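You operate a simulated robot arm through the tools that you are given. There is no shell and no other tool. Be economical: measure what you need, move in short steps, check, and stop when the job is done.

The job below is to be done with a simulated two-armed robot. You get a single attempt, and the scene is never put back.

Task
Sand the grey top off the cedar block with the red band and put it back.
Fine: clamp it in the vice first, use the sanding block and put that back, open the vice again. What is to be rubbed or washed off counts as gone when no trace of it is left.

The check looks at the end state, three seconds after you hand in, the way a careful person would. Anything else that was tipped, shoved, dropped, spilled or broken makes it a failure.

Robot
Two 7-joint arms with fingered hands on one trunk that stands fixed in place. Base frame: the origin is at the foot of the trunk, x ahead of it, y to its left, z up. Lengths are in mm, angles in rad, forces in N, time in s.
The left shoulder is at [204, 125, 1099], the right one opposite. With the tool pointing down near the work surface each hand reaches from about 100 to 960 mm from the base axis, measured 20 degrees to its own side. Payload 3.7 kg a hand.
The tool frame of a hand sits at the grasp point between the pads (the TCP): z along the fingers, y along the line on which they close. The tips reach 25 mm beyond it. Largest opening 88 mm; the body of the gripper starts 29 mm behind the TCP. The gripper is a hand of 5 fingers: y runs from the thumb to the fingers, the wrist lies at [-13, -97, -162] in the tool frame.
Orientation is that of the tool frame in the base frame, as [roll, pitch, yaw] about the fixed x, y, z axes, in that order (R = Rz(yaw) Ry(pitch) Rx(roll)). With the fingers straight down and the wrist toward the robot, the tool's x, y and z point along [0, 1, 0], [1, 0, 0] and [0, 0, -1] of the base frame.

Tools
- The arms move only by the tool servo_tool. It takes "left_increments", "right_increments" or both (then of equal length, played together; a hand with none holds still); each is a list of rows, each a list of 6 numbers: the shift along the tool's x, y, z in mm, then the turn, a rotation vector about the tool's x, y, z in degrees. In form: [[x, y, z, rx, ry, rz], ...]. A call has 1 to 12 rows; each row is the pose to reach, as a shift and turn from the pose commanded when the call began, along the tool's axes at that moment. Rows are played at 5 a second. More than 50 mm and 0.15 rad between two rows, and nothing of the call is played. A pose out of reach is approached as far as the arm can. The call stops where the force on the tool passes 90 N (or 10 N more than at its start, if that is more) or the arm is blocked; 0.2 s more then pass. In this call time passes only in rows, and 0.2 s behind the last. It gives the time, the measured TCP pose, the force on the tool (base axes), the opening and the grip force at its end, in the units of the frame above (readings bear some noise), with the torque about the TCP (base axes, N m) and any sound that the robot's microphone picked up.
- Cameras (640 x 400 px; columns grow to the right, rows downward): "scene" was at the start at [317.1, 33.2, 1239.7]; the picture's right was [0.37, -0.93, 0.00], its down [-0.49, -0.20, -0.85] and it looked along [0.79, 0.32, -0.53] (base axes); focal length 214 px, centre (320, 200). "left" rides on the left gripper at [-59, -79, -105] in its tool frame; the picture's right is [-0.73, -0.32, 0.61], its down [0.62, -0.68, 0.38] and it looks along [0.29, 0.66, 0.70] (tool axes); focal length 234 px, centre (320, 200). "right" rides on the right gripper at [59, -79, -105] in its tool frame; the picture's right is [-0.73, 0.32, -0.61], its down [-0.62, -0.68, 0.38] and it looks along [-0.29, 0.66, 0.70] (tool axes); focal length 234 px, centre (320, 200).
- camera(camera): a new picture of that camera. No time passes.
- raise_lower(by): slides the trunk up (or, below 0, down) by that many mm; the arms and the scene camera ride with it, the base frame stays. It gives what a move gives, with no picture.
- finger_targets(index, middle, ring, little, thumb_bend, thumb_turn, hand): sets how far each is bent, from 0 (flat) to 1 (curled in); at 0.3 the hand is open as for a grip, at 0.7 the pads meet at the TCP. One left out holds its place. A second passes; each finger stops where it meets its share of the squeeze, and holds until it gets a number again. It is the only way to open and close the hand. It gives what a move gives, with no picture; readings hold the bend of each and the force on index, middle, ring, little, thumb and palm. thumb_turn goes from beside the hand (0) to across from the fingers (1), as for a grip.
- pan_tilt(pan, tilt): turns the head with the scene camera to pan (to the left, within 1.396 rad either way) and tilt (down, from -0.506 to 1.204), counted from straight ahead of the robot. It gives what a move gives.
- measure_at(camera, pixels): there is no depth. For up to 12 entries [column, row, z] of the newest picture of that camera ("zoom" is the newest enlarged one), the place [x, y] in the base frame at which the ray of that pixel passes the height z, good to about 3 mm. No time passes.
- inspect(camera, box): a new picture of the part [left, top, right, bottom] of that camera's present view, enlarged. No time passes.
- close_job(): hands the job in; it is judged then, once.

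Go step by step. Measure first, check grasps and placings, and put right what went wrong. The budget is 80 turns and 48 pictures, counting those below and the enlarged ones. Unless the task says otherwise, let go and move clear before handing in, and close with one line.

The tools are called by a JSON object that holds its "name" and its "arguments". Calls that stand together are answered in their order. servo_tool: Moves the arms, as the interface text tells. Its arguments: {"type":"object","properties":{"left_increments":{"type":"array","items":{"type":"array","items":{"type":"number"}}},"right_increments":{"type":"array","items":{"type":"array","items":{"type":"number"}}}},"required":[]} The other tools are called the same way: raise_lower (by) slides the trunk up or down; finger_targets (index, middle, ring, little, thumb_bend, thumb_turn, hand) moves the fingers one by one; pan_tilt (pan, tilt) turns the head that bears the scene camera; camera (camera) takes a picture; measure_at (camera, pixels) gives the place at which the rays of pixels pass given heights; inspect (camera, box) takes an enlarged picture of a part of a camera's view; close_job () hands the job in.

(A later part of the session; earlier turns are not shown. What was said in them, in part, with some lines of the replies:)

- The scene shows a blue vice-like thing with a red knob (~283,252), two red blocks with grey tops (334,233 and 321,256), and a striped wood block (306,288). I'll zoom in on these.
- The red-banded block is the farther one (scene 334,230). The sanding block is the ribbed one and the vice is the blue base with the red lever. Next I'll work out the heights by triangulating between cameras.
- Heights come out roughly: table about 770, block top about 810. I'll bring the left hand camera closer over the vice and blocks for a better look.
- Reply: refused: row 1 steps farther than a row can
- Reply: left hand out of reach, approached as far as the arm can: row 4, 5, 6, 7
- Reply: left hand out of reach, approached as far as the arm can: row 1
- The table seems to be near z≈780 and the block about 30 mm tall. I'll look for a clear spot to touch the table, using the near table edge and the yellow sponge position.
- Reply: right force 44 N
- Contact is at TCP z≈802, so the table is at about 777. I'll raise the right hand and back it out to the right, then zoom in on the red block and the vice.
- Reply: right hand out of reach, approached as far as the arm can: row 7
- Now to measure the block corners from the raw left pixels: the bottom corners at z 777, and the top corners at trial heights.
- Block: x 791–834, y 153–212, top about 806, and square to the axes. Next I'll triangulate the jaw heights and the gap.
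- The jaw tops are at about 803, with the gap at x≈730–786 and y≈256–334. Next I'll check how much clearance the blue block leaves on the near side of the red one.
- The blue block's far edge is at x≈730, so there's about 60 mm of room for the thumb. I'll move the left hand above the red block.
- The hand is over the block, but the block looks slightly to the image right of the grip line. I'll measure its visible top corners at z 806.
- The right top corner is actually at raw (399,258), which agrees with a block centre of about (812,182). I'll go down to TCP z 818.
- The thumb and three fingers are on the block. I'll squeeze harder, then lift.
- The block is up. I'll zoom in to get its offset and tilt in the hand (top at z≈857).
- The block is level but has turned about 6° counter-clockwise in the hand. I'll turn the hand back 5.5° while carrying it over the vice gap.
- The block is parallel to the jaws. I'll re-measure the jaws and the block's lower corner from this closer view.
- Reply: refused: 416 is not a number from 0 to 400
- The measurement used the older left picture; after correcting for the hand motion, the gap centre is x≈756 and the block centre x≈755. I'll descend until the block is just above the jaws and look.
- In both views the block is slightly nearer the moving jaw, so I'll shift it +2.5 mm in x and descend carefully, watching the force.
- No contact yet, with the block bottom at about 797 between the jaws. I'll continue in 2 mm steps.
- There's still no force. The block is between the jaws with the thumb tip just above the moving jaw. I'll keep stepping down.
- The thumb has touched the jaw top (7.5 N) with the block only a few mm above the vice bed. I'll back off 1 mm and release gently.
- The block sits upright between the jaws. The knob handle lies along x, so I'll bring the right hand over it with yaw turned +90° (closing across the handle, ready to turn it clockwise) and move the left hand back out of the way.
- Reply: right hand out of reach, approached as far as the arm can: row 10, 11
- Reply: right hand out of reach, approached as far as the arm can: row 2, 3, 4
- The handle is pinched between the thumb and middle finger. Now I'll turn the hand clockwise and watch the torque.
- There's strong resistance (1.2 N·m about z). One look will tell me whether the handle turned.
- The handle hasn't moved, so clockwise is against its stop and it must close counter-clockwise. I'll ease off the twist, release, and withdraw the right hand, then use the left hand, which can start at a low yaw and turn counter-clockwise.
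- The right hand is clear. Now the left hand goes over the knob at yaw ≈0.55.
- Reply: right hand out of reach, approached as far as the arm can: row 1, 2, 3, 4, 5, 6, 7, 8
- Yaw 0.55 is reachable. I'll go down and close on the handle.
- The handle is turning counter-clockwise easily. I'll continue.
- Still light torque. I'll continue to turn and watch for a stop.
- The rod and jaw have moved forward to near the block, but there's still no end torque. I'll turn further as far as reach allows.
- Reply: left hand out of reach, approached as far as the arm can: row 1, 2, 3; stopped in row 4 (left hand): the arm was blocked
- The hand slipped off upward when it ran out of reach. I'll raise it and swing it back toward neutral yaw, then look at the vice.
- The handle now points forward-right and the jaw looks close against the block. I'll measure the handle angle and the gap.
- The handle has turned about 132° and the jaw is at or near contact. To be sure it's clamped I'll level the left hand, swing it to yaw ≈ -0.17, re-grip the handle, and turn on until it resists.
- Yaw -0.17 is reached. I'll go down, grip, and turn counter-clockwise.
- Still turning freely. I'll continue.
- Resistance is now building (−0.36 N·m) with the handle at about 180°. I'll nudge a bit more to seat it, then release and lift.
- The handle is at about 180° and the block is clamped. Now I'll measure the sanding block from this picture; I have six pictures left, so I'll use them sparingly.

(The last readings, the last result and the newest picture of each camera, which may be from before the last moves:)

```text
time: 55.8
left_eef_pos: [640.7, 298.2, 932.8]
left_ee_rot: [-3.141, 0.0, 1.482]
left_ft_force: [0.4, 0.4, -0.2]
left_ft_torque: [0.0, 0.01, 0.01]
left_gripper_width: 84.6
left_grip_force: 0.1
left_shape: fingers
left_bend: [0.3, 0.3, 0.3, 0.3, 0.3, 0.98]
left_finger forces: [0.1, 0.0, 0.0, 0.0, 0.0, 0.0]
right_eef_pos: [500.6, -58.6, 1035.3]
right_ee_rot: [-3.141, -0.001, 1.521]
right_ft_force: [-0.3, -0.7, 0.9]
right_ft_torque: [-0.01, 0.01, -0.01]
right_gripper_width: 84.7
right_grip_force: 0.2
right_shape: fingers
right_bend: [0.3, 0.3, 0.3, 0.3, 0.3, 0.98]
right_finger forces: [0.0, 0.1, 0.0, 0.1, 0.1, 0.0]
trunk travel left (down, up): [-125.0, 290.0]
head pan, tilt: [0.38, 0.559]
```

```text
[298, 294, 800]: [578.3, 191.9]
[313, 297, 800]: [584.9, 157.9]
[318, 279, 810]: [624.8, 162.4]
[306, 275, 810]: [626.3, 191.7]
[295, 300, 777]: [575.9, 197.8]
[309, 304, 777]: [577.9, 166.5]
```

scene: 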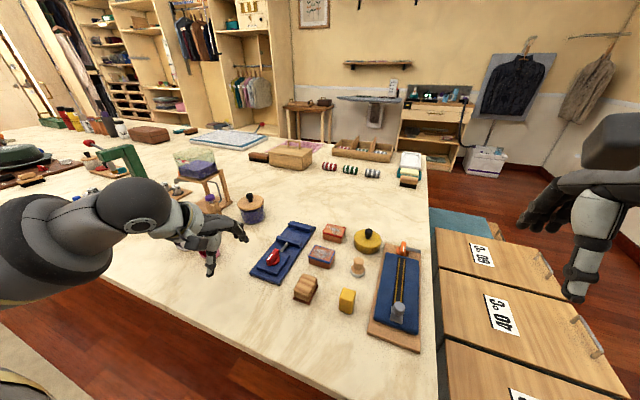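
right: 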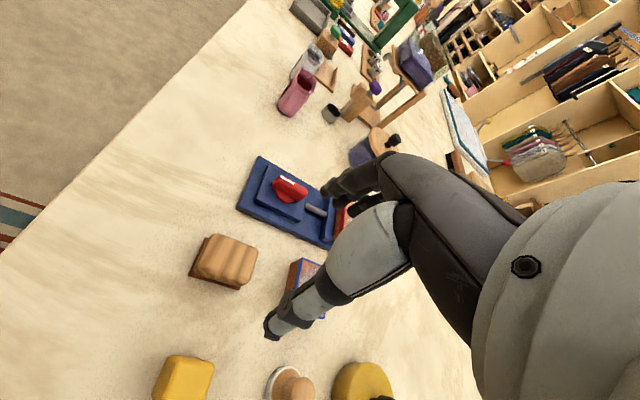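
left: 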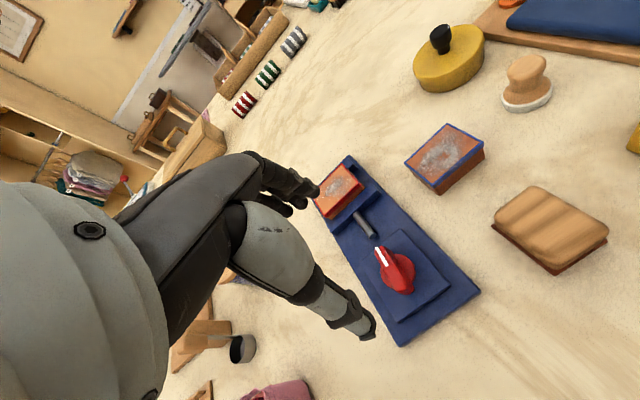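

The sanding block is at x 573–628, y 162–203, about 28 mm tall. I'll move the left hand above it at yaw 1.57 and go down.

{"name": "servo_tool", "arguments": {"left_increments": [[-30, -8, 10, 0, 0, -2], [-60, -15, 25, 0, 0, -5], [-90, -22, 45, 0, 0, -5], [-119, -29.5, 70, 0, 0, -5]]}}

{"name": "servo_tool", "arguments": {"left_increments": [[0, 0, 20, 0, 0, 0], [0, 0, 40, 0, 0, 0], [0, 0, 50, 0, 0, 0]]}}

```text
time: 56.8
left_eef_pos: [600.1, 180.5, 862.3]
left_ee_rot: [-3.141, -0.001, 1.566]
left_ft_force: [-1.3, 0.2, 0.3]
left_ft_torque: [0.01, 0.03, -0.03]
left_gripper_width: 84.4
left_grip_force: 0.0
left_shape: fingers
left_bend: [0.3, 0.3, 0.3, 0.3, 0.3, 0.98]
left_finger forces: [0.1, 0.0, 0.0, 0.1, 0.0, 0.1]
right_eef_pos: [502.4, -58.8, 1034.7]
right_ee_rot: [-3.14, 0.0, 1.522]
right_ft_force: [-0.4, 0.2, -0.3]
right_ft_torque: [0.02, -0.01, 0.0]
right_gripper_width: 84.5
right_grip_force: 0.1
right_shape: fingers
right_bend: [0.3, 0.3, 0.3, 0.3, 0.3, 0.98]
right_finger forces: [0.0, 0.1, 0.0, 0.1, 0.0, 0.1]
trunk travel left (down, up): [-125.0, 290.0]
head pan, tilt: [0.38, 0.559]
```

```text
time: 57.6
left_eef_pos: [599.0, 181.7, 812.8]
left_ee_rot: [3.141, 0.002, 1.565]
left_ft_force: [0.3, 0.6, 0.2]
left_ft_torque: [-0.01, -0.02, 0.01]
left_gripper_width: 84.5
left_grip_force: 0.0
left_shape: fingers
left_bend: [0.3, 0.3, 0.3, 0.3, 0.3, 0.98]
left_finger forces: [0.0, 0.0, 0.1, 0.0, 0.0, 0.0]
right_eef_pos: [501.3, -58.3, 1035.5]
right_ee_rot: [-3.14, 0.001, 1.522]
right_ft_force: [0.8, -0.8, -0.4]
right_ft_torque: [0.01, -0.02, 0.0]
right_gripper_width: 84.1
right_grip_force: 0.1
right_shape: fingers
right_bend: [0.3, 0.3, 0.3, 0.3, 0.3, 0.98]
right_finger forces: [0.1, 0.0, 0.1, 0.0, 0.0, 0.1]
trunk travel left (down, up): [-125.0, 290.0]
head pan, tilt: [0.38, 0.559]
```

Now close on the sanding block, lift slightly, and check the grip readings.

{"name": "finger_targets", "arguments": {"hand": "left", "index": 0.7, "middle": 0.7, "ring": 0.7, "little": 0.7, "thumb_bend": 0.75}}

{"name": "servo_tool", "arguments": {"left_increments": [[0, 0, -15, 0, 0, 0], [0, 0, -40, 0, 0, 0], [0, 0, -70, 0, 0, 0]]}}

{"name": "camera", "arguments": {"camera": "left"}}

```text
time: 58.6
left_eef_pos: [599.1, 181.1, 813.3]
left_ee_rot: [3.14, -0.001, 1.567]
left_ft_force: [0.4, 0.1, 2.8]
left_ft_torque: [0.05, -0.05, 0.03]
left_gripper_width: 45.7
left_grip_force: 23.7
left_shape: fingers
left_bend: [0.47, 0.53, 0.66, 0.7, 0.54, 0.94]
left_finger forces: [11.8, 9.2, 3.5, 0.0, 23.2, 0.1]
right_eef_pos: [501.1, -58.6, 1034.5]
right_ee_rot: [-3.14, 0.001, 1.522]
right_ft_force: [0.1, 0.3, 0.7]
right_ft_torque: [-0.01, 0.0, -0.01]
right_gripper_width: 84.4
right_grip_force: 0.0
right_shape: fingers
right_bend: [0.3, 0.3, 0.3, 0.3, 0.3, 0.98]
right_finger forces: [0.0, 0.1, 0.1, 0.1, 0.1, 0.1]
trunk travel left (down, up): [-125.0, 290.0]
head pan, tilt: [0.38, 0.559]
```

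```text
time: 59.4
left_eef_pos: [599.9, 181.0, 882.8]
left_ee_rot: [3.141, 0.0, 1.565]
left_ft_force: [-0.1, 0.0, 0.2]
left_ft_torque: [0.0, 0.0, -0.02]
left_gripper_width: 45.8
left_grip_force: 23.9
left_shape: fingers
left_bend: [0.47, 0.53, 0.66, 0.7, 0.54, 0.94]
left_finger forces: [11.8, 8.7, 3.2, 0.0, 22.9, 0.0]
right_eef_pos: [500.8, -59.8, 1035.9]
right_ee_rot: [-3.14, 0.001, 1.522]
right_ft_force: [-0.1, -0.4, 0.0]
right_ft_torque: [0.0, -0.01, -0.01]
right_gripper_width: 84.2
right_grip_force: 0.1
right_shape: fingers
right_bend: [0.3, 0.3, 0.3, 0.3, 0.3, 0.98]
right_finger forces: [0.0, 0.1, 0.1, 0.0, 0.0, 0.1]
trunk travel left (down, up): [-125.0, 290.0]
head pan, tilt: [0.38, 0.559]
```

```text
5 pictures are left
```

left: 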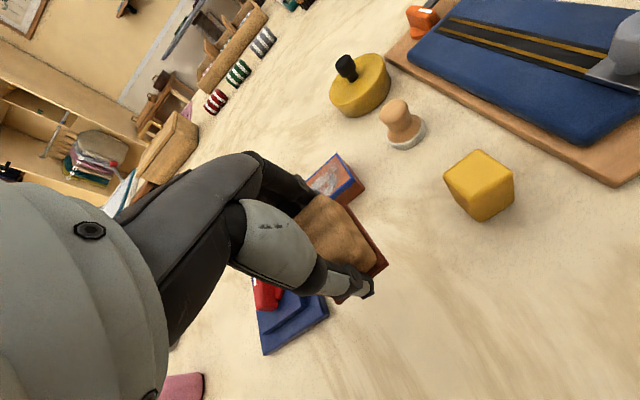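

The sanding block is in the hand but twisted. I'll measure its plate corners at z≈847.

{"name": "measure_at", "arguments": {"camera": "left", "pixels": [[346, 206, 847], [388, 265, 847], [337, 304, 847]]}}

```text
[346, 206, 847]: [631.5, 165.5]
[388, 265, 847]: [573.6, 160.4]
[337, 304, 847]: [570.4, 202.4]
```

The pad is about 5° counter-clockwise and nearly centred on the TCP. I'll turn it back 5° and carry it over the clamped block.

{"name": "servo_tool", "arguments": {"left_increments": [[0, 0, -10, 0, 0, 2], [28, 35, -10, 0, 0, 5], [50, 75, -10, 0, 0, 5], [75, 115, -10, 0, 0, 5], [95, 145, -5, 0, 0, 5], [111, 163, 5, 0, 0, 5], [111, 163, 20, 0, 0, 5], [111, 163, 26, 0, 0, 5]]}}

{"name": "servo_tool", "arguments": {"left_increments": [[0, 0, 2, 0, 0, 0], [0, 0, 4, 0, 0, 0], [0, 0, 6, 0, 0, 0]]}}

```text
time: 61.2
left_eef_pos: [763.2, 291.8, 857.2]
left_ee_rot: [-3.142, -0.001, 1.479]
left_ft_force: [-0.9, -0.2, -0.9]
left_ft_torque: [-0.01, 0.02, 0.01]
left_gripper_width: 45.7
left_grip_force: 23.4
left_shape: fingers
left_bend: [0.47, 0.53, 0.67, 0.7, 0.54, 0.94]
left_finger forces: [11.9, 8.7, 3.1, 0.0, 22.5, 0.0]
right_eef_pos: [501.0, -58.1, 1034.6]
right_ee_rot: [-3.141, 0.0, 1.522]
right_ft_force: [-0.4, -0.2, -0.5]
right_ft_torque: [0.01, 0.0, 0.03]
right_gripper_width: 84.4
right_grip_force: 0.0
right_shape: fingers
right_bend: [0.3, 0.3, 0.3, 0.3, 0.3, 0.98]
right_finger forces: [0.1, 0.0, 0.0, 0.1, 0.0, 0.0]
trunk travel left (down, up): [-125.0, 290.0]
head pan, tilt: [0.38, 0.559]
```

```text
time: 62.0
left_eef_pos: [763.9, 292.2, 854.4]
left_ee_rot: [3.136, -0.001, 1.479]
left_ft_force: [-2.4, -2.2, 7.1]
left_ft_torque: [0.03, -0.2, -0.01]
left_gripper_width: 45.7
left_grip_force: 22.4
left_shape: fingers
left_bend: [0.47, 0.53, 0.67, 0.7, 0.54, 0.94]
left_finger forces: [11.4, 8.8, 2.5, 0.0, 23.6, 0.0]
right_eef_pos: [499.2, -59.1, 1036.2]
right_ee_rot: [3.14, 0.0, 1.521]
right_ft_force: [0.6, 0.3, 0.3]
right_ft_torque: [-0.02, 0.0, 0.0]
right_gripper_width: 84.6
right_grip_force: 0.0
right_shape: fingers
right_bend: [0.3, 0.3, 0.3, 0.3, 0.3, 0.98]
right_finger forces: [0.0, 0.1, 0.0, 0.0, 0.1, 0.0]
trunk travel left (down, up): [-125.0, 290.0]
head pan, tilt: [0.38, 0.559]
```

The pad is on the block at 7 N. I'll press slightly more and rub across the whole top.

{"name": "servo_tool", "arguments": {"left_increments": [[0, 0, 1.5, 0, 0, 0], [12, 0, 1.5, 0, 0, 0], [25, 0, 1.5, 0, 0, 0], [10, 3, 1.5, 0, 0, 0], [-8, 3, 1.5, 0, 0, 0], [-25, 3, 1.5, 0, 0, 0], [-8, -3, 1.5, 0, 0, 0], [10, -3, 1.5, 0, 0, 0], [25, -3, 1.5, 0, 0, 0], [10, 0, 1.5, 0, 0, 0], [-10, 0, 1.5, 0, 0, 0], [-25, 0, 1.5, 0, 0, 0]]}}

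{"name": "servo_tool", "arguments": {"left_increments": [[15, 8, 0, 0, 0, 0], [32, 8, 0, 0, 0, 0], [50, 8, 0, 0, 0, 0], [32, 8, 0, 0, 0, 0], [15, 8, 0, 0, 0, 0], [0, 8, 0, 0, 0, 0], [0, -8, 0, 0, 0, 0], [15, -8, 0, 0, 0, 0], [32, -8, 0, 0, 0, 0], [50, -8, 0, 0, 0, 0], [32, -8, 0, 0, 0, 0], [25, 0, 0, 0, 0, 0]]}}

```text
time: 64.6
left_eef_pos: [760.0, 269.2, 852.2]
left_ee_rot: [3.138, -0.003, 1.48]
left_ft_force: [-0.5, 8.4, 20.9]
left_ft_torque: [0.21, -0.46, 0.19]
left_gripper_width: 45.6
left_grip_force: 28.3
left_shape: fingers
left_bend: [0.44, 0.52, 0.7, 0.7, 0.56, 0.94]
left_finger forces: [12.7, 14.3, 6.7, 0.0, 22.8, 0.1]
right_eef_pos: [498.1, -58.4, 1037.0]
right_ee_rot: [3.14, -0.001, 1.521]
right_ft_force: [1.3, 0.7, 0.3]
right_ft_torque: [-0.01, -0.01, 0.02]
right_gripper_width: 84.6
right_grip_force: 0.0
right_shape: fingers
right_bend: [0.3, 0.3, 0.3, 0.3, 0.3, 0.98]
right_finger forces: [0.1, 0.0, 0.0, 0.1, 0.1, 0.1]
trunk travel left (down, up): [-125.0, 290.0]
head pan, tilt: [0.38, 0.559]
```

```text
time: 67.2
left_eef_pos: [760.6, 292.9, 851.2]
left_ee_rot: [3.136, -0.003, 1.479]
left_ft_force: [-5.5, 7.9, 23.9]
left_ft_torque: [0.08, -0.31, 0.11]
left_gripper_width: 45.6
left_grip_force: 27.7
left_shape: fingers
left_bend: [0.45, 0.51, 0.7, 0.7, 0.57, 0.95]
left_finger forces: [11.4, 12.7, 6.6, 0.1, 24.8, 0.0]
right_eef_pos: [498.2, -59.7, 1037.3]
right_ee_rot: [3.139, 0.001, 1.522]
right_ft_force: [-0.1, 0.7, 0.9]
right_ft_torque: [-0.04, 0.01, -0.01]
right_gripper_width: 84.6
right_grip_force: 0.0
right_shape: fingers
right_bend: [0.3, 0.3, 0.3, 0.3, 0.3, 0.98]
right_finger forces: [0.0, 0.0, 0.0, 0.0, 0.1, 0.2]
trunk travel left (down, up): [-125.0, 290.0]
head pan, tilt: [0.38, 0.559]
```

Good steady contact at 20–24 N. I'll make two more passes, then lift and look.

{"name": "servo_tool", "arguments": {"left_increments": [[13, 0, 0, 0, 0, 0], [26, 0, 0, 0, 0, 0], [10, 4, 0, 0, 0, 0], [-10, 4, 0, 0, 0, 0], [-26, 4, 0, 0, 0, 0], [-10, -4, 0, 0, 0, 0], [10, -4, 0, 0, 0, 0], [26, -4, 0, 0, 0, 0], [10, 8, 0, 0, 0, 0], [-10, 8, 0, 0, 0, 0], [-26, 8, 0, 0, 0, 0], [0, 0, 0, 0, 0, 0]]}}

{"name": "servo_tool", "arguments": {"left_increments": [[15, -8, 0, 0, 0, 0], [26, -8, 0, 0, 0, 0], [10, -8, 0, 0, 0, 0], [-10, -8, 0, 0, 0, 0], [-26, -8, 0, 0, 0, 0], [-26, 8, 0, 0, 0, 0], [-10, 10, 0, 0, 0, 0], [10, 10, 0, 0, 0, 0], [26, 10, 0, 0, 0, 0], [10, 0, 0, 0, 0, 0], [-15, 0, 0, 0, 0, 0], [0, 0, 0, 0, 0, 0]]}}

{"name": "servo_tool", "arguments": {"left_increments": [[0, 0, -15, 0, 0, 0], [0, 0, -35, 0, 0, 0], [-35, -25, -50, 0, 0, 0], [-65, -60, -50, 0, 0, 0], [-85, -100, -50, 0, 0, 0], [-100, -140, -50, 0, 0, 0], [-110, -162, -40, 0, 0, -2], [-110, -162, -35, 0, 0, -2]]}}

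{"name": "inspect", "arguments": {"camera": "scene", "box": [240, 195, 340, 305]}}

```text
time: 69.8
left_eef_pos: [762.5, 290.0, 852.0]
left_ee_rot: [3.139, 0.001, 1.475]
left_ft_force: [0.0, -5.3, 19.9]
left_ft_torque: [-0.04, -0.4, -0.04]
left_gripper_width: 45.8
left_grip_force: 24.4
left_shape: fingers
left_bend: [0.44, 0.51, 0.7, 0.7, 0.57, 0.94]
left_finger forces: [13.4, 12.8, 0.9, 0.0, 22.5, 0.0]
right_eef_pos: [499.3, -60.9, 1036.9]
right_ee_rot: [3.141, -0.001, 1.522]
right_ft_force: [-0.4, 0.0, 0.5]
right_ft_torque: [-0.02, 0.02, -0.01]
right_gripper_width: 84.6
right_grip_force: 0.1
right_shape: fingers
right_bend: [0.3, 0.3, 0.3, 0.3, 0.3, 0.98]
right_finger forces: [0.0, 0.0, 0.1, 0.0, 0.1, 0.1]
trunk travel left (down, up): [-125.0, 290.0]
head pan, tilt: [0.38, 0.559]
```

```text
time: 72.4
left_eef_pos: [762.4, 288.6, 850.9]
left_ee_rot: [3.138, 0.002, 1.475]
left_ft_force: [-0.5, -6.7, 16.6]
left_ft_torque: [-0.14, -0.13, -0.08]
left_gripper_width: 45.6
left_grip_force: 23.0
left_shape: fingers
left_bend: [0.44, 0.52, 0.7, 0.7, 0.57, 0.93]
left_finger forces: [13.7, 9.1, 0.4, 0.1, 23.3, 0.0]
right_eef_pos: [499.1, -60.5, 1035.8]
right_ee_rot: [3.142, -0.002, 1.522]
right_ft_force: [0.5, 0.6, -0.6]
right_ft_torque: [-0.03, 0.01, -0.02]
right_gripper_width: 84.5
right_grip_force: 0.1
right_shape: fingers
right_bend: [0.3, 0.3, 0.3, 0.3, 0.3, 0.98]
right_finger forces: [0.0, 0.0, 0.0, 0.0, 0.1, 0.0]
trunk travel left (down, up): [-125.0, 290.0]
head pan, tilt: [0.38, 0.559]
```

```text
time: 74.2
left_eef_pos: [592.3, 198.7, 885.0]
left_ee_rot: [-3.141, 0.001, 1.513]
left_ft_force: [0.5, -0.8, -0.1]
left_ft_torque: [0.04, -0.01, 0.02]
left_gripper_width: 45.5
left_grip_force: 22.5
left_shape: fingers
left_bend: [0.44, 0.52, 0.7, 0.7, 0.57, 0.94]
left_finger forces: [12.7, 9.0, 1.4, 0.0, 21.4, 0.1]
right_eef_pos: [500.6, -58.6, 1035.4]
right_ee_rot: [-3.138, 0.0, 1.521]
right_ft_force: [-0.7, -0.1, 0.7]
right_ft_torque: [0.05, 0.03, 0.0]
right_gripper_width: 84.5
right_grip_force: 0.1
right_shape: fingers
right_bend: [0.3, 0.3, 0.3, 0.3, 0.3, 0.98]
right_finger forces: [0.0, 0.0, 0.0, 0.0, 0.1, 0.1]
trunk travel left (down, up): [-125.0, 290.0]
head pan, tilt: [0.38, 0.559]
```

```text
3.64 times, centred on (290, 250) of scene
```

zoom: 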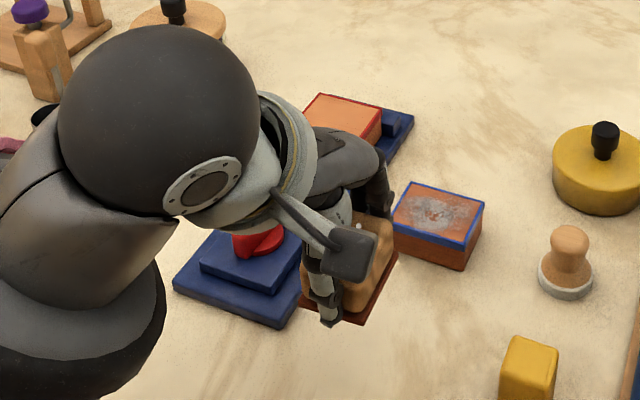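

The visible top of the block is clean. I'll measure the pad corners in this zoom (z≈850) so I can put it back squarely.

{"name": "measure_at", "arguments": {"camera": "zoom", "pixels": [[350, 322, 850], [397, 256, 850], [302, 303, 850]]}}

```text
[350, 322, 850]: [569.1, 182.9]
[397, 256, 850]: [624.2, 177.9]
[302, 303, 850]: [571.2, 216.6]
```

The pad is turned about 4.5° clockwise. I'll correct that, centre it on its original spot, and lower it.

{"name": "servo_tool", "arguments": {"left_increments": [[-8, 3, 10, 0, 0, -2.5], [-15.1, 5.6, 30, 0, 0, -4.5], [-15.1, 5.6, 50, 0, 0, -4.5], [-15.1, 5.6, 64, 0, 0, -4.5], [-15.1, 5.6, 68, 0, 0, -4.5]]}}

{"name": "servo_tool", "arguments": {"left_increments": [[0, 0, 2, 0, 0, 0], [0, 0, 4, 0, 0, 0]]}}

```text
time: 75.4
left_eef_pos: [597.9, 183.8, 817.2]
left_ee_rot: [3.141, -0.001, 1.593]
left_ft_force: [0.0, -0.5, -0.5]
left_ft_torque: [0.01, 0.0, -0.01]
left_gripper_width: 45.6
left_grip_force: 21.7
left_shape: fingers
left_bend: [0.44, 0.52, 0.7, 0.7, 0.57, 0.94]
left_finger forces: [12.8, 9.2, 1.5, 0.0, 21.3, 0.0]
right_eef_pos: [500.6, -58.9, 1035.3]
right_ee_rot: [-3.14, 0.0, 1.522]
right_ft_force: [0.1, -0.2, 0.2]
right_ft_torque: [0.02, 0.02, 0.01]
right_gripper_width: 84.7
right_grip_force: 0.0
right_shape: fingers
right_bend: [0.3, 0.3, 0.3, 0.3, 0.3, 0.98]
right_finger forces: [0.1, 0.0, 0.0, 0.1, 0.1, 0.0]
trunk travel left (down, up): [-125.0, 290.0]
head pan, tilt: [0.38, 0.559]
```

```text
time: 76.0
left_eef_pos: [597.2, 183.2, 812.7]
left_ee_rot: [3.141, 0.0, 1.591]
left_ft_force: [-0.1, -0.9, 0.1]
left_ft_torque: [0.03, 0.01, -0.01]
left_gripper_width: 45.6
left_grip_force: 22.6
left_shape: fingers
left_bend: [0.44, 0.52, 0.7, 0.7, 0.57, 0.94]
left_finger forces: [12.8, 9.2, 1.6, 0.0, 21.3, 0.0]
right_eef_pos: [500.6, -59.0, 1036.5]
right_ee_rot: [-3.139, 0.001, 1.52]
right_ft_force: [0.5, -0.8, -0.2]
right_ft_torque: [-0.01, -0.01, 0.04]
right_gripper_width: 84.6
right_grip_force: 0.0
right_shape: fingers
right_bend: [0.3, 0.3, 0.3, 0.3, 0.3, 0.98]
right_finger forces: [0.0, 0.0, 0.1, 0.1, 0.0, 0.1]
trunk travel left (down, up): [-125.0, 290.0]
head pan, tilt: [0.38, 0.559]
```

{"name": "servo_tool", "arguments": {"left_increments": [[0, 0, 1.5, 0, 0, 0], [0, 0, 3, 0, 0, 0]]}}

```text
time: 76.6
left_eef_pos: [596.6, 182.1, 809.9]
left_ee_rot: [3.139, 0.001, 1.592]
left_ft_force: [-1.0, 0.1, 4.7]
left_ft_torque: [0.08, -0.13, -0.01]
left_gripper_width: 45.8
left_grip_force: 24.8
left_shape: fingers
left_bend: [0.44, 0.52, 0.7, 0.7, 0.57, 0.94]
left_finger forces: [12.6, 13.7, 1.6, 0.1, 22.5, 0.1]
right_eef_pos: [500.4, -59.0, 1035.4]
right_ee_rot: [-3.14, -0.001, 1.522]
right_ft_force: [-0.1, -0.2, 0.3]
right_ft_torque: [0.01, 0.02, 0.07]
right_gripper_width: 84.5
right_grip_force: 0.1
right_shape: fingers
right_bend: [0.3, 0.3, 0.3, 0.3, 0.3, 0.98]
right_finger forces: [0.1, 0.0, 0.0, 0.0, 0.0, 0.0]
trunk travel left (down, up): [-125.0, 290.0]
head pan, tilt: [0.38, 0.559]
```

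The pad is down on the table (4.7 N). I'll release, lift, and swing over the knob to yaw ≈2.5 ready to open the vice, checking along the way with one left picture.

{"name": "finger_targets", "arguments": {"hand": "left", "index": 0.3, "middle": 0.3, "ring": 0.3, "little": 0.3, "thumb_bend": 0.3}}

{"name": "servo_tool", "arguments": {"left_increments": [[0, 0, -30, 0, 0, 0], [0, 0, -65, 0, 0, 0], [5, 0, -100, 0, 0, 0], [30, 10, -115, 0, 0, 0], [60, 22, -120, 0, 0, 0], [90, 34, -122, 0, 0, 0], [114, 44, -122, 0, 0, 0]]}}

{"name": "camera", "arguments": {"camera": "left"}}

```text
time: 77.6
left_eef_pos: [597.2, 182.9, 808.8]
left_ee_rot: [-3.141, 0.001, 1.593]
left_ft_force: [-1.1, 0.1, -0.2]
left_ft_torque: [0.02, 0.01, -0.02]
left_gripper_width: 84.4
left_grip_force: 0.0
left_shape: fingers
left_bend: [0.3, 0.3, 0.3, 0.3, 0.3, 0.97]
left_finger forces: [0.0, 0.1, 0.0, 0.0, 0.0, 0.0]
right_eef_pos: [501.9, -57.3, 1034.8]
right_ee_rot: [-3.139, 0.001, 1.523]
right_ft_force: [0.0, 0.1, -0.2]
right_ft_torque: [-0.01, 0.04, -0.01]
right_gripper_width: 84.3
right_grip_force: 0.0
right_shape: fingers
right_bend: [0.3, 0.3, 0.3, 0.3, 0.3, 0.98]
right_finger forces: [0.1, 0.0, 0.1, 0.0, 0.0, 0.0]
trunk travel left (down, up): [-125.0, 290.0]
head pan, tilt: [0.38, 0.559]
```

```text
time: 79.2
left_eef_pos: [638.1, 296.0, 932.0]
left_ee_rot: [3.141, 0.001, 1.591]
left_ft_force: [0.0, -0.3, 0.2]
left_ft_torque: [-0.03, -0.02, -0.01]
left_gripper_width: 84.3
left_grip_force: 0.0
left_shape: fingers
left_bend: [0.3, 0.3, 0.3, 0.3, 0.3, 0.97]
left_finger forces: [0.1, 0.1, 0.0, 0.1, 0.0, 0.1]
right_eef_pos: [501.7, -58.3, 1034.0]
right_ee_rot: [-3.14, 0.0, 1.522]
right_ft_force: [0.6, 0.1, -0.7]
right_ft_torque: [-0.01, -0.01, 0.0]
right_gripper_width: 84.3
right_grip_force: 0.1
right_shape: fingers
right_bend: [0.3, 0.3, 0.3, 0.3, 0.3, 0.98]
right_finger forces: [0.1, 0.0, 0.0, 0.0, 0.1, 0.0]
trunk travel left (down, up): [-125.0, 290.0]
head pan, tilt: [0.38, 0.559]
```

```text
3 pictures are left
```

left: 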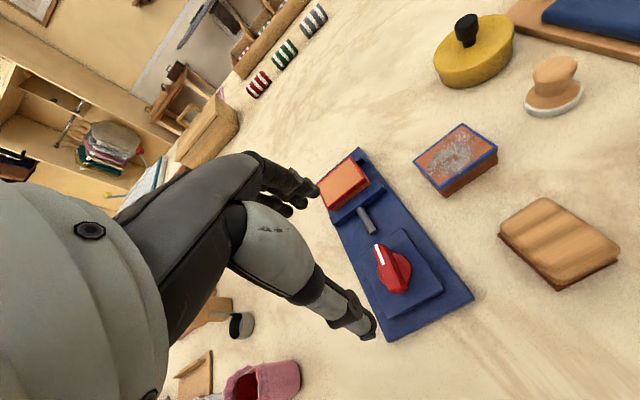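

The block top is entirely clean and the sanding block is down. I'll check its position and the block's.

{"name": "measure_at", "arguments": {"camera": "left", "pixels": [[557, 290, 777], [499, 239, 777], [620, 261, 777], [318, 183, 816], [349, 155, 816], [369, 183, 816], [332, 210, 816], [357, 187, 803], [472, 296, 780]]}}

{"name": "servo_tool", "arguments": {"left_increments": [[0, 0, 0, 0, 0, -8], [0, 1, 8, 0, 0, -16], [0, 2, 16, 0, 0, -24], [0, 2, 24, 0, 0, -32], [0, 2, 32, 0, 0, -40], [0, 2, 40, 0, 0, -46], [0, 2, 44, 0, 0, -52]]}}

```text
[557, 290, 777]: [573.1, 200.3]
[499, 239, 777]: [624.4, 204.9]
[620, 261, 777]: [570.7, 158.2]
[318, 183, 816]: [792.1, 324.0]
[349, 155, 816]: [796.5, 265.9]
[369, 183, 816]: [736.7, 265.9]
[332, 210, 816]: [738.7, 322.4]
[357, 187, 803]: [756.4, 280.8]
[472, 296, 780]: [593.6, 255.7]
```

```text
time: 80.8
left_eef_pos: [639.2, 297.9, 887.9]
left_ee_rot: [3.139, 0.001, 2.502]
left_ft_force: [0.1, -1.1, 0.1]
left_ft_torque: [-0.02, -0.01, -0.02]
left_gripper_width: 84.6
left_grip_force: 0.0
left_shape: fingers
left_bend: [0.3, 0.3, 0.3, 0.3, 0.3, 0.97]
left_finger forces: [0.1, 0.0, 0.0, 0.0, 0.0, 0.0]
right_eef_pos: [500.9, -58.5, 1036.5]
right_ee_rot: [-3.139, -0.001, 1.522]
right_ft_force: [-0.4, 0.5, -0.2]
right_ft_torque: [-0.02, 0.04, -0.01]
right_gripper_width: 84.3
right_grip_force: 0.1
right_shape: fingers
right_bend: [0.3, 0.3, 0.3, 0.3, 0.3, 0.98]
right_finger forces: [0.1, 0.0, 0.1, 0.1, 0.0, 0.0]
trunk travel left (down, up): [-125.0, 290.0]
head pan, tilt: [0.38, 0.559]
```

The sanding block is within about 3 mm of its original spot. I'll go down, grip the handle, and turn clockwise.

{"name": "servo_tool", "arguments": {"left_increments": [[0, 0, 25, 0, 0, 0], [0, 0, 45, 0, 0, 0], [0, 0, 56, 0, 0, 0]]}}

{"name": "finger_targets", "arguments": {"hand": "left", "index": 0.7, "middle": 0.7, "thumb_bend": 0.7}}

{"name": "servo_tool", "arguments": {"left_increments": [[0, 0, 0, 0, 0, 8], [0, 0, 0, 0, 0, 16], [0, 0, 0, 0, 0, 24], [0, 0, 0, 0, 0, 32], [0, 0, 0, 0, 0, 40], [0, 0, 0, 0, 0, 48], [0, 0, 0, 0, 0, 56], [0, 0, 0, 0, 0, 64], [0, 0, 0, 0, 0, 72], [0, 0, 0, 0, 0, 80]]}}

```text
time: 81.6
left_eef_pos: [640.1, 298.0, 831.1]
left_ee_rot: [3.139, 0.0, 2.5]
left_ft_force: [0.4, -0.7, 0.7]
left_ft_torque: [-0.02, 0.02, -0.02]
left_gripper_width: 84.2
left_grip_force: 0.0
left_shape: fingers
left_bend: [0.3, 0.3, 0.3, 0.3, 0.3, 0.97]
left_finger forces: [0.0, 0.2, 0.0, 0.0, 0.0, 0.1]
right_eef_pos: [500.6, -58.2, 1034.8]
right_ee_rot: [-3.141, 0.001, 1.523]
right_ft_force: [0.2, 0.3, 0.2]
right_ft_torque: [-0.02, -0.01, -0.01]
right_gripper_width: 84.7
right_grip_force: 0.1
right_shape: fingers
right_bend: [0.3, 0.3, 0.3, 0.3, 0.3, 0.98]
right_finger forces: [0.0, 0.1, 0.0, 0.0, 0.1, 0.0]
trunk travel left (down, up): [-125.0, 290.0]
head pan, tilt: [0.38, 0.559]
```

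```text
time: 82.6
left_eef_pos: [639.8, 299.0, 830.9]
left_ee_rot: [3.14, 0.0, 2.501]
left_ft_force: [1.4, 7.0, 2.5]
left_ft_torque: [0.31, -0.11, 0.04]
left_gripper_width: 10.6
left_grip_force: 7.0
left_shape: fingers
left_bend: [0.66, 0.55, 0.3, 0.3, 0.64, 0.97]
left_finger forces: [3.3, 8.2, 0.1, 0.1, 3.3, 0.1]
right_eef_pos: [501.2, -57.9, 1034.7]
right_ee_rot: [-3.14, 0.001, 1.522]
right_ft_force: [-0.4, -0.2, 0.1]
right_ft_torque: [0.02, 0.0, -0.05]
right_gripper_width: 84.4
right_grip_force: 0.1
right_shape: fingers
right_bend: [0.3, 0.3, 0.3, 0.3, 0.3, 0.98]
right_finger forces: [0.1, 0.1, 0.0, 0.0, 0.0, 0.0]
trunk travel left (down, up): [-125.0, 290.0]
head pan, tilt: [0.38, 0.559]
```

```text
time: 84.8
left_eef_pos: [639.9, 292.4, 831.5]
left_ee_rot: [3.14, 0.004, 1.095]
left_ft_force: [3.3, 0.2, -1.0]
left_ft_torque: [0.04, -0.07, 0.06]
left_gripper_width: 9.3
left_grip_force: 3.9
left_shape: fingers
left_bend: [0.63, 0.64, 0.3, 0.3, 0.67, 0.97]
left_finger forces: [5.5, 0.0, 0.1, 0.1, 1.9, 0.0]
right_eef_pos: [502.1, -60.6, 1034.7]
right_ee_rot: [-3.138, -0.002, 1.519]
right_ft_force: [-0.4, -1.0, -0.1]
right_ft_torque: [0.05, 0.0, 0.0]
right_gripper_width: 84.6
right_grip_force: 0.1
right_shape: fingers
right_bend: [0.3, 0.3, 0.3, 0.3, 0.3, 0.98]
right_finger forces: [0.0, 0.0, 0.0, 0.0, 0.0, 0.1]
trunk travel left (down, up): [-125.0, 290.0]
head pan, tilt: [0.38, 0.559]
```

It's turning. I'll continue clockwise to the open stop.

{"name": "servo_tool", "arguments": {"left_increments": [[0, 0, 0, 0, 0, 8], [0, 0, 0, 0, 0, 16], [0, 0, 0, 0, 0, 24], [0, 0, 0, 0, 0, 32], [0, 0, 0, 0, 0, 40], [0, 0, 0, 0, 0, 48], [0, 0, 0, 0, 0, 56], [0, 0, 0, 0, 0, 64], [0, 0, 0, 0, 0, 71]]}}

```text
time: 86.8
left_eef_pos: [641.4, 297.2, 829.9]
left_ee_rot: [-3.141, 0.0, -0.138]
left_ft_force: [2.0, -6.6, -0.2]
left_ft_torque: [-0.18, -0.02, 0.08]
left_gripper_width: 11.0
left_grip_force: 4.4
left_shape: fingers
left_bend: [0.59, 0.64, 0.3, 0.3, 0.69, 0.97]
left_finger forces: [7.9, 0.0, 0.0, 0.0, 0.7, 0.1]
right_eef_pos: [500.9, -58.6, 1034.3]
right_ee_rot: [-3.141, 0.0, 1.522]
right_ft_force: [-0.1, -0.3, 0.2]
right_ft_torque: [-0.01, 0.01, -0.04]
right_gripper_width: 84.7
right_grip_force: 0.1
right_shape: fingers
right_bend: [0.3, 0.3, 0.3, 0.3, 0.3, 0.98]
right_finger forces: [0.1, 0.1, 0.0, 0.1, 0.1, 0.0]
trunk travel left (down, up): [-125.0, 290.0]
head pan, tilt: [0.38, 0.559]
```

No stop torque yet, because the handle lags the hand a little. I'll turn further.

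{"name": "servo_tool", "arguments": {"left_increments": [[0, 0, 0, 0, 0, 6], [0, 0, 0, 0, 0, 12], [0, 0, 0, 0, 0, 18], [0, 0, 0, 0, 0, 24]]}}

```text
time: 87.8
left_eef_pos: [639.8, 296.3, 831.5]
left_ee_rot: [3.142, 0.0, -0.556]
left_ft_force: [1.6, -7.0, 0.4]
left_ft_torque: [-0.12, 0.0, 0.14]
left_gripper_width: 10.9
left_grip_force: 4.3
left_shape: fingers
left_bend: [0.6, 0.64, 0.3, 0.3, 0.69, 0.97]
left_finger forces: [8.3, 0.0, 0.1, 0.0, 0.9, 0.0]
right_eef_pos: [500.8, -59.6, 1034.1]
right_ee_rot: [-3.139, -0.002, 1.523]
right_ft_force: [-0.6, -0.5, 0.7]
right_ft_torque: [0.02, 0.02, 0.02]
right_gripper_width: 84.6
right_grip_force: 0.1
right_shape: fingers
right_bend: [0.3, 0.3, 0.3, 0.3, 0.3, 0.98]
right_finger forces: [0.1, 0.1, 0.0, 0.0, 0.0, 0.1]
trunk travel left (down, up): [-125.0, 290.0]
head pan, tilt: [0.38, 0.559]
```

{"name": "servo_tool", "arguments": {"left_increments": [[0, 0, 0, 0, 0, 6], [0, 0, 0, 0, 0, 12], [0, 0, 0, 0, 0, 18]]}}

```text
time: 88.6
left_eef_pos: [642.1, 295.5, 832.1]
left_ee_rot: [3.139, -0.001, -0.871]
left_ft_force: [3.9, -16.4, -0.3]
left_ft_torque: [-0.29, -0.07, 0.4]
left_gripper_width: 12.7
left_grip_force: 10.3
left_shape: fingers
left_bend: [0.59, 0.64, 0.3, 0.3, 0.69, 0.96]
left_finger forces: [18.7, 0.1, 0.0, 0.0, 2.3, 0.1]
right_eef_pos: [501.2, -59.8, 1036.4]
right_ee_rot: [-3.141, -0.001, 1.523]
right_ft_force: [-0.1, -0.4, 0.2]
right_ft_torque: [-0.01, 0.01, 0.0]
right_gripper_width: 84.5
right_grip_force: 0.1
right_shape: fingers
right_bend: [0.3, 0.3, 0.3, 0.3, 0.3, 0.98]
right_finger forces: [0.1, 0.0, 0.0, 0.0, 0.1, 0.1]
trunk travel left (down, up): [-125.0, 290.0]
head pan, tilt: [0.38, 0.559]
```

The open stop is reached (0.4 N·m). I'll release, lift, rotate back to yaw 1.57, and take a picture.

{"name": "finger_targets", "arguments": {"hand": "left", "index": 0.3, "middle": 0.3, "thumb_bend": 0.3}}

{"name": "servo_tool", "arguments": {"left_increments": [[0, 0, -35, 0, 0, 0], [0, 0, -70, 0, 0, -8.3], [0, 0, -100, 0, 0, -16.6], [0, 0, -100, 0, 0, -24.9], [0, 0, -100, 0, 0, -33.2], [0, 0, -100, 0, 0, -41.5], [0, 0, -100, 0, 0, -49.8], [0, 0, -100, 0, 0, -58.1], [0, 0, -100, 0, 0, -66.4], [0, 0, -100, 0, 0, -74.7]]}}

{"name": "servo_tool", "arguments": {"left_increments": [[0, 0, 0, 0, 0, -8.3], [0, 0, 0, 0, 0, -16.6], [0, 0, 0, 0, 0, -24.9], [0, 0, 0, 0, 0, -33.2], [0, 0, 0, 0, 0, -41.5], [0, 0, 0, 0, 0, -49.8], [0, 0, 0, 0, 0, -58.1], [0, 0, 0, 0, 0, -65.2]]}}

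{"name": "camera", "arguments": {"camera": "left"}}

```text
time: 89.6
left_eef_pos: [641.1, 298.4, 830.7]
left_ee_rot: [-3.141, 0.001, -0.87]
left_ft_force: [0.3, 0.8, 0.5]
left_ft_torque: [0.03, 0.01, -0.02]
left_gripper_width: 84.5
left_grip_force: 0.0
left_shape: fingers
left_bend: [0.3, 0.3, 0.3, 0.3, 0.3, 0.97]
left_finger forces: [0.0, 0.0, 0.0, 0.0, 0.0, 0.1]
right_eef_pos: [500.5, -58.9, 1035.2]
right_ee_rot: [-3.14, -0.001, 1.522]
right_ft_force: [0.6, 0.3, -0.4]
right_ft_torque: [-0.02, 0.03, 0.04]
right_gripper_width: 84.3
right_grip_force: 0.0
right_shape: fingers
right_bend: [0.3, 0.3, 0.3, 0.3, 0.3, 0.98]
right_finger forces: [0.0, 0.1, 0.0, 0.0, 0.0, 0.2]
trunk travel left (down, up): [-125.0, 290.0]
head pan, tilt: [0.38, 0.559]
```

```text
time: 91.8
left_eef_pos: [640.4, 298.0, 930.9]
left_ee_rot: [3.141, 0.002, 0.435]
left_ft_force: [0.7, 1.0, -0.3]
left_ft_torque: [0.02, 0.02, 0.0]
left_gripper_width: 84.6
left_grip_force: 0.0
left_shape: fingers
left_bend: [0.3, 0.3, 0.3, 0.3, 0.3, 0.97]
left_finger forces: [0.1, 0.0, 0.1, 0.1, 0.0, 0.1]
right_eef_pos: [500.4, -57.5, 1035.1]
right_ee_rot: [-3.139, 0.002, 1.521]
right_ft_force: [1.2, -0.2, -0.3]
right_ft_torque: [0.01, 0.01, 0.02]
right_gripper_width: 84.4
right_grip_force: 0.1
right_shape: fingers
right_bend: [0.3, 0.3, 0.3, 0.3, 0.3, 0.98]
right_finger forces: [0.0, 0.0, 0.1, 0.1, 0.0, 0.1]
trunk travel left (down, up): [-125.0, 290.0]
head pan, tilt: [0.38, 0.559]
```

```text
time: 93.6
left_eef_pos: [640.3, 297.5, 930.2]
left_ee_rot: [3.141, 0.0, 1.576]
left_ft_force: [0.5, 0.4, -0.7]
left_ft_torque: [0.0, -0.03, -0.02]
left_gripper_width: 84.6
left_grip_force: 0.1
left_shape: fingers
left_bend: [0.3, 0.3, 0.3, 0.3, 0.3, 0.97]
left_finger forces: [0.2, 0.0, 0.1, 0.1, 0.0, 0.1]
right_eef_pos: [500.8, -59.8, 1034.2]
right_ee_rot: [-3.139, 0.0, 1.522]
right_ft_force: [0.0, 0.0, 0.9]
right_ft_torque: [0.01, 0.02, -0.02]
right_gripper_width: 84.4
right_grip_force: 0.0
right_shape: fingers
right_bend: [0.3, 0.3, 0.3, 0.3, 0.3, 0.98]
right_finger forces: [0.0, 0.0, 0.0, 0.1, 0.0, 0.0]
trunk travel left (down, up): [-125.0, 290.0]
head pan, tilt: [0.38, 0.559]
```

```text
2 pictures are left
```

left: 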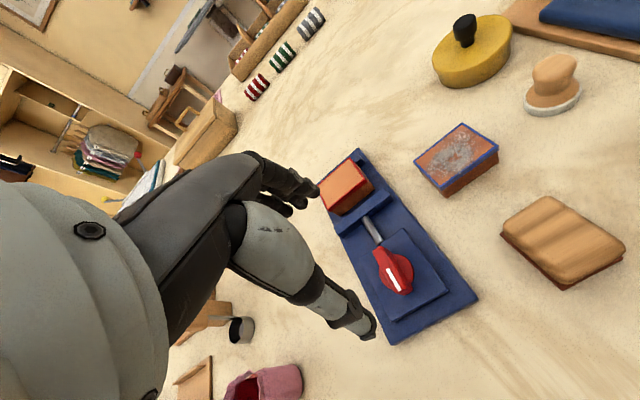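

The vice is open again (handle pointing back, jaw retracted). I'll measure the block top corners and recheck the sanding block.

{"name": "measure_at", "arguments": {"camera": "left", "pixels": [[320, 188, 816], [352, 160, 816], [373, 188, 816], [337, 216, 816], [562, 290, 777], [501, 238, 777], [622, 262, 777], [478, 296, 777]]}}

```text
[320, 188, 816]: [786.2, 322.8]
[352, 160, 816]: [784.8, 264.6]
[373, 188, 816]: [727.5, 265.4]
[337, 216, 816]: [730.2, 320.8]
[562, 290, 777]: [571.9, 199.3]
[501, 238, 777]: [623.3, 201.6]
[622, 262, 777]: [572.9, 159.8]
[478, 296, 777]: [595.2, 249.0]
```

The block is at x≈742–785, y≈265–322. I'll move over it, go down to TCP z 834 (tips just above the jaws), and grip.

{"name": "servo_tool", "arguments": {"left_increments": [[-1, 35, 0, 0, 0, 0], [-2, 75, 5, 0, 0, 0], [-3, 110, 15, 0, 0, 0], [-4, 124, 40, 0, 0, 0], [-4, 124, 70, 0, 0, 0], [-4, 124, 88, 0, 0, 0], [-4, 124, 96, 0, 0, 0]]}}

{"name": "finger_targets", "arguments": {"hand": "left", "index": 0.6, "middle": 0.6, "ring": 0.6, "little": 0.6, "thumb_bend": 0.6}}

{"name": "finger_targets", "arguments": {"hand": "left", "index": 0.7, "middle": 0.7, "ring": 0.7, "thumb_bend": 0.7}}

```text
time: 95.2
left_eef_pos: [765.7, 293.5, 835.3]
left_ee_rot: [3.141, -0.001, 1.573]
left_ft_force: [-0.2, 0.4, -0.2]
left_ft_torque: [0.0, 0.01, 0.02]
left_gripper_width: 84.5
left_grip_force: 0.1
left_shape: fingers
left_bend: [0.3, 0.3, 0.3, 0.3, 0.3, 0.97]
left_finger forces: [0.0, 0.0, 0.0, 0.1, 0.1, 0.1]
right_eef_pos: [500.9, -59.4, 1033.8]
right_ee_rot: [-3.141, 0.0, 1.522]
right_ft_force: [0.1, -0.4, -1.7]
right_ft_torque: [0.03, -0.01, 0.01]
right_gripper_width: 84.4
right_grip_force: 0.1
right_shape: fingers
right_bend: [0.3, 0.3, 0.3, 0.3, 0.3, 0.98]
right_finger forces: [0.1, 0.1, 0.0, 0.1, 0.0, 0.1]
trunk travel left (down, up): [-125.0, 290.0]
head pan, tilt: [0.38, 0.559]
```

```text
time: 96.2
left_eef_pos: [764.6, 293.0, 835.5]
left_ee_rot: [3.141, -0.002, 1.573]
left_ft_force: [-0.1, 0.4, 0.2]
left_ft_torque: [-0.04, 0.02, 0.0]
left_gripper_width: 38.4
left_grip_force: 8.2
left_shape: fingers
left_bend: [0.54, 0.56, 0.57, 0.6, 0.5, 0.96]
left_finger forces: [3.3, 2.9, 1.9, 0.0, 8.1, 0.0]
right_eef_pos: [501.2, -58.2, 1034.9]
right_ee_rot: [-3.14, 0.0, 1.522]
right_ft_force: [0.8, 0.0, 0.5]
right_ft_torque: [-0.02, 0.0, 0.01]
right_gripper_width: 84.2
right_grip_force: 0.1
right_shape: fingers
right_bend: [0.3, 0.3, 0.3, 0.3, 0.3, 0.98]
right_finger forces: [0.1, 0.0, 0.0, 0.0, 0.0, 0.0]
trunk travel left (down, up): [-125.0, 290.0]
head pan, tilt: [0.38, 0.559]
```

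```text
time: 97.2
left_eef_pos: [765.5, 294.2, 836.4]
left_ee_rot: [3.141, 0.0, 1.574]
left_ft_force: [0.0, -0.1, -0.4]
left_ft_torque: [-0.04, -0.01, 0.04]
left_gripper_width: 38.4
left_grip_force: 14.7
left_shape: fingers
left_bend: [0.59, 0.63, 0.64, 0.6, 0.49, 0.94]
left_finger forces: [6.0, 5.1, 3.4, 0.1, 14.8, 0.1]
right_eef_pos: [500.7, -58.6, 1035.1]
right_ee_rot: [-3.14, -0.001, 1.521]
right_ft_force: [0.3, -0.1, -0.6]
right_ft_torque: [0.0, -0.01, 0.0]
right_gripper_width: 84.7
right_grip_force: 0.0
right_shape: fingers
right_bend: [0.3, 0.3, 0.3, 0.3, 0.3, 0.98]
right_finger forces: [0.0, 0.1, 0.1, 0.1, 0.1, 0.1]
trunk travel left (down, up): [-125.0, 290.0]
head pan, tilt: [0.38, 0.559]
```

The grip matches the first pick. I'll lift, carry it over the original spot turning +5.5°, and look.

{"name": "servo_tool", "arguments": {"left_increments": [[0, 0, -10, 0, 0, 0], [0, 0, -30, 0, 0, 0], [0, 0, -45, 0, 0, 0], [-30, 13, -45, 0, 0, 2], [-60, 26, -45, 0, 0, 4], [-90, 38, -45, 0, 0, 5.5], [-111, 48.5, -42, 0, 0, 5.5], [-111, 48.5, -32, 0, 0, 5.5]]}}

{"name": "camera", "arguments": {"camera": "left"}}

```text
time: 99.0
left_eef_pos: [813.9, 182.8, 865.9]
left_ee_rot: [-3.141, 0.002, 1.475]
left_ft_force: [-0.2, -0.5, -0.8]
left_ft_torque: [-0.02, 0.0, 0.02]
left_gripper_width: 38.4
left_grip_force: 14.8
left_shape: fingers
left_bend: [0.59, 0.63, 0.64, 0.6, 0.49, 0.94]
left_finger forces: [6.0, 5.1, 3.4, 0.1, 14.7, 0.0]
right_eef_pos: [501.3, -59.0, 1035.1]
right_ee_rot: [-3.139, -0.001, 1.521]
right_ft_force: [0.2, 0.0, -0.4]
right_ft_torque: [-0.03, 0.0, -0.01]
right_gripper_width: 84.2
right_grip_force: 0.2
right_shape: fingers
right_bend: [0.3, 0.3, 0.3, 0.3, 0.3, 0.98]
right_finger forces: [0.0, 0.0, 0.0, 0.0, 0.1, 0.0]
trunk travel left (down, up): [-125.0, 290.0]
head pan, tilt: [0.38, 0.559]
```

```text
1 pictures are left
```

left: 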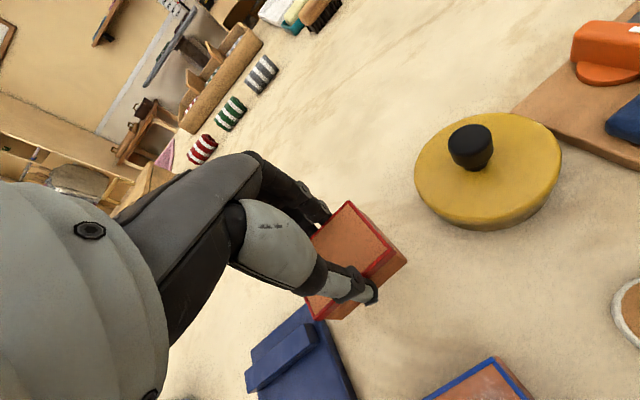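

The block is held and its top is fully clean. I'll check its corners at z≈846.

{"name": "measure_at", "arguments": {"camera": "left", "pixels": [[350, 202, 846], [395, 250, 846], [312, 318, 846], [407, 260, 818], [328, 322, 818]]}}

```text
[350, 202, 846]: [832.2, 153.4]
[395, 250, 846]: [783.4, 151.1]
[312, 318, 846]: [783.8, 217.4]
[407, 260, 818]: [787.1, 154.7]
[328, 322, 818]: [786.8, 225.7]
```

It's square, about 2 mm too near. I'll adjust and lower it toward the table.

{"name": "servo_tool", "arguments": {"left_increments": [[-1, 2, 12, 0, 0, 0], [-1, 2, 24, 0, 0, 0], [-1, 2, 33, 0, 0, 0], [-1, 2, 37, 0, 0, 0], [-1, 2, 39, 0, 0, 0]]}}

```text
time: 100.2
left_eef_pos: [815.4, 182.3, 827.8]
left_ee_rot: [3.14, 0.001, 1.478]
left_ft_force: [-0.5, 0.0, -0.7]
left_ft_torque: [0.0, -0.02, 0.0]
left_gripper_width: 38.5
left_grip_force: 14.5
left_shape: fingers
left_bend: [0.59, 0.63, 0.64, 0.6, 0.49, 0.94]
left_finger forces: [6.0, 5.1, 3.4, 0.1, 14.7, 0.0]
right_eef_pos: [501.1, -58.7, 1035.0]
right_ee_rot: [-3.141, 0.002, 1.521]
right_ft_force: [0.6, 0.5, -0.1]
right_ft_torque: [-0.04, 0.01, 0.03]
right_gripper_width: 84.2
right_grip_force: 0.0
right_shape: fingers
right_bend: [0.3, 0.3, 0.3, 0.3, 0.3, 0.98]
right_finger forces: [0.0, 0.1, 0.1, 0.0, 0.0, 0.0]
trunk travel left (down, up): [-125.0, 290.0]
head pan, tilt: [0.38, 0.559]
```

{"name": "servo_tool", "arguments": {"left_increments": [[0, 0, 1.5, 0, 0, 0], [0, 0, 3, 0, 0, 0], [0, 0, 4.5, 0, 0, 0]]}}

```text
time: 101.0
left_eef_pos: [815.1, 182.0, 824.1]
left_ee_rot: [-3.141, -0.001, 1.476]
left_ft_force: [0.1, -0.2, -0.8]
left_ft_torque: [-0.04, -0.01, -0.02]
left_gripper_width: 38.1
left_grip_force: 14.1
left_shape: fingers
left_bend: [0.59, 0.63, 0.64, 0.6, 0.49, 0.94]
left_finger forces: [6.1, 5.1, 3.3, 0.0, 14.7, 0.0]
right_eef_pos: [500.8, -58.9, 1035.6]
right_ee_rot: [-3.14, 0.0, 1.521]
right_ft_force: [-0.4, 0.7, 0.1]
right_ft_torque: [0.0, 0.02, -0.01]
right_gripper_width: 84.6
right_grip_force: 0.0
right_shape: fingers
right_bend: [0.3, 0.3, 0.3, 0.3, 0.3, 0.98]
right_finger forces: [0.0, 0.1, 0.0, 0.1, 0.0, 0.0]
trunk travel left (down, up): [-125.0, 290.0]
head pan, tilt: [0.38, 0.559]
5 turns are left
```

No contact yet. I'll go a few more mm in 1 mm steps.

{"name": "servo_tool", "arguments": {"left_increments": [[0, 0, 1, 0, 0, 0], [0, 0, 2, 0, 0, 0], [0, 0, 3, 0, 0, 0], [0, 0, 4, 0, 0, 0]]}}

```text
time: 102.0
left_eef_pos: [816.2, 181.8, 822.6]
left_ee_rot: [3.136, -0.001, 1.478]
left_ft_force: [0.6, 1.8, 9.8]
left_ft_torque: [0.0, 0.06, -0.01]
left_gripper_width: 38.5
left_grip_force: 14.9
left_shape: fingers
left_bend: [0.6, 0.63, 0.65, 0.6, 0.49, 0.94]
left_finger forces: [6.5, 5.3, 3.5, 0.1, 15.1, 0.1]
right_eef_pos: [498.9, -58.3, 1037.2]
right_ee_rot: [3.141, 0.001, 1.522]
right_ft_force: [0.5, -0.2, -0.6]
right_ft_torque: [-0.02, 0.05, 0.0]
right_gripper_width: 84.4
right_grip_force: 0.1
right_shape: fingers
right_bend: [0.3, 0.3, 0.3, 0.3, 0.3, 0.98]
right_finger forces: [0.0, 0.0, 0.1, 0.0, 0.1, 0.0]
trunk travel left (down, up): [-125.0, 290.0]
head pan, tilt: [0.38, 0.559]
4 turns are left
```

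The block is on the table (9.8 N). I'll release in stages, lift, back away, and take the last picture.

{"name": "servo_tool", "arguments": {"left_increments": [[0, 0, -1.5, 0, 0, 0]]}}

{"name": "finger_targets", "arguments": {"hand": "left", "index": 0.45, "middle": 0.45, "ring": 0.45, "little": 0.45, "thumb_bend": 0.4}}

{"name": "finger_targets", "arguments": {"hand": "left", "index": 0.3, "middle": 0.3, "ring": 0.3, "little": 0.3, "thumb_bend": 0.3}}

{"name": "servo_tool", "arguments": {"left_increments": [[0, 0, -30, 0, 0, 0], [0, 0, -65, 0, 0, 0], [0, -5, -105, 0, 0, 0], [15, -40, -120, 0, 0, 0], [30, -80, -130, 0, 0, 0], [50, -120, -140, 0, 0, 0], [70, -160, -150, 0, 0, 0], [90, -200, -165, 0, 0, 0], [110, -240, -180, 0, 0, 0]]}}

{"name": "camera", "arguments": {"camera": "left"}}

```text
time: 102.4
left_eef_pos: [816.2, 180.5, 823.0]
left_ee_rot: [3.141, 0.001, 1.477]
left_ft_force: [3.2, 1.4, 8.0]
left_ft_torque: [-0.01, -0.01, -0.01]
left_gripper_width: 38.2
left_grip_force: 15.2
left_shape: fingers
left_bend: [0.6, 0.63, 0.65, 0.6, 0.49, 0.94]
left_finger forces: [7.2, 5.7, 3.8, 0.1, 14.2, 0.1]
right_eef_pos: [500.6, -59.5, 1036.5]
right_ee_rot: [-3.139, 0.0, 1.522]
right_ft_force: [0.5, 0.1, -0.6]
right_ft_torque: [0.01, 0.01, 0.0]
right_gripper_width: 84.6
right_grip_force: 0.1
right_shape: fingers
right_bend: [0.3, 0.3, 0.3, 0.3, 0.3, 0.98]
right_finger forces: [0.1, 0.0, 0.0, 0.0, 0.0, 0.0]
trunk travel left (down, up): [-125.0, 290.0]
head pan, tilt: [0.38, 0.559]
```

```text
time: 103.4
left_eef_pos: [814.8, 180.5, 822.1]
left_ee_rot: [3.141, 0.0, 1.477]
left_ft_force: [-0.1, -0.1, -0.4]
left_ft_torque: [0.0, -0.01, 0.01]
left_gripper_width: 57.5
left_grip_force: 0.2
left_shape: fingers
left_bend: [0.45, 0.45, 0.45, 0.45, 0.4, 0.97]
left_finger forces: [0.1, 0.0, 0.1, 0.0, 0.0, 0.0]
right_eef_pos: [501.1, -59.6, 1035.3]
right_ee_rot: [-3.139, 0.001, 1.522]
right_ft_force: [-0.2, -0.5, -0.3]
right_ft_torque: [0.02, -0.01, 0.01]
right_gripper_width: 84.2
right_grip_force: 0.0
right_shape: fingers
right_bend: [0.3, 0.3, 0.3, 0.3, 0.3, 0.98]
right_finger forces: [0.0, 0.0, 0.0, 0.0, 0.0, 0.0]
trunk travel left (down, up): [-125.0, 290.0]
head pan, tilt: [0.38, 0.559]
```

```text
time: 104.4
left_eef_pos: [814.2, 180.8, 822.4]
left_ee_rot: [3.141, -0.001, 1.477]
left_ft_force: [0.0, 0.0, 0.3]
left_ft_torque: [0.01, -0.02, -0.04]
left_gripper_width: 84.5
left_grip_force: 0.1
left_shape: fingers
left_bend: [0.3, 0.3, 0.3, 0.3, 0.3, 0.97]
left_finger forces: [0.0, 0.1, 0.0, 0.1, 0.1, 0.0]
right_eef_pos: [501.2, -58.2, 1036.1]
right_ee_rot: [-3.14, 0.0, 1.521]
right_ft_force: [-0.5, -0.6, 0.5]
right_ft_torque: [0.01, 0.01, 0.0]
right_gripper_width: 84.6
right_grip_force: 0.0
right_shape: fingers
right_bend: [0.3, 0.3, 0.3, 0.3, 0.3, 0.98]
right_finger forces: [0.0, 0.1, 0.0, 0.1, 0.0, 0.1]
trunk travel left (down, up): [-125.0, 290.0]
head pan, tilt: [0.38, 0.559]
```

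```text
time: 106.4
left_eef_pos: [585.3, 316.5, 1000.5]
left_ee_rot: [-3.141, 0.0, 1.477]
left_ft_force: [-0.1, 0.4, 0.5]
left_ft_torque: [0.04, -0.04, 0.03]
left_gripper_width: 84.6
left_grip_force: 0.1
left_shape: fingers
left_bend: [0.3, 0.3, 0.3, 0.3, 0.3, 0.97]
left_finger forces: [0.1, 0.0, 0.1, 0.0, 0.0, 0.1]
right_eef_pos: [501.4, -59.3, 1035.7]
right_ee_rot: [-3.141, 0.001, 1.521]
right_ft_force: [0.1, -0.1, -0.1]
right_ft_torque: [0.0, -0.02, 0.04]
right_gripper_width: 84.4
right_grip_force: 0.0
right_shape: fingers
right_bend: [0.3, 0.3, 0.3, 0.3, 0.3, 0.98]
right_finger forces: [0.1, 0.1, 0.0, 0.0, 0.1, 0.0]
trunk travel left (down, up): [-125.0, 290.0]
head pan, tilt: [0.38, 0.559]
```

```text
0 pictures are left
3 turns are left
```

left: 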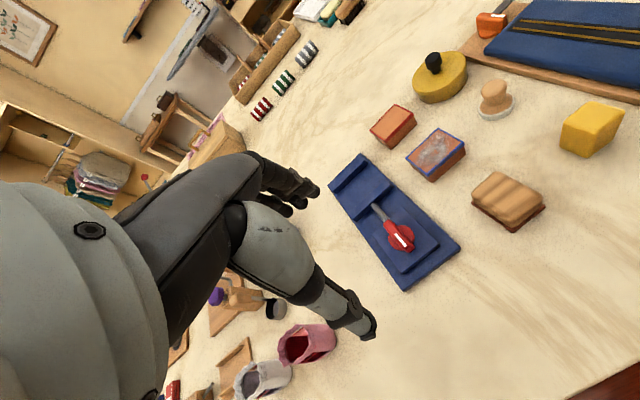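

The last picture shows the block back in its place (393,125) with a clean top, the vice open (handle at 400,237), the sanding block back (508,200), and both hands clear. I'm handing in.

{"name": "close_job", "arguments": {}}

```text
The job is handed in.
```

The red-banded cedar block is sanded clean and back in its place. The vice is open again and the sanding block is back within about 3 mm of where it was.
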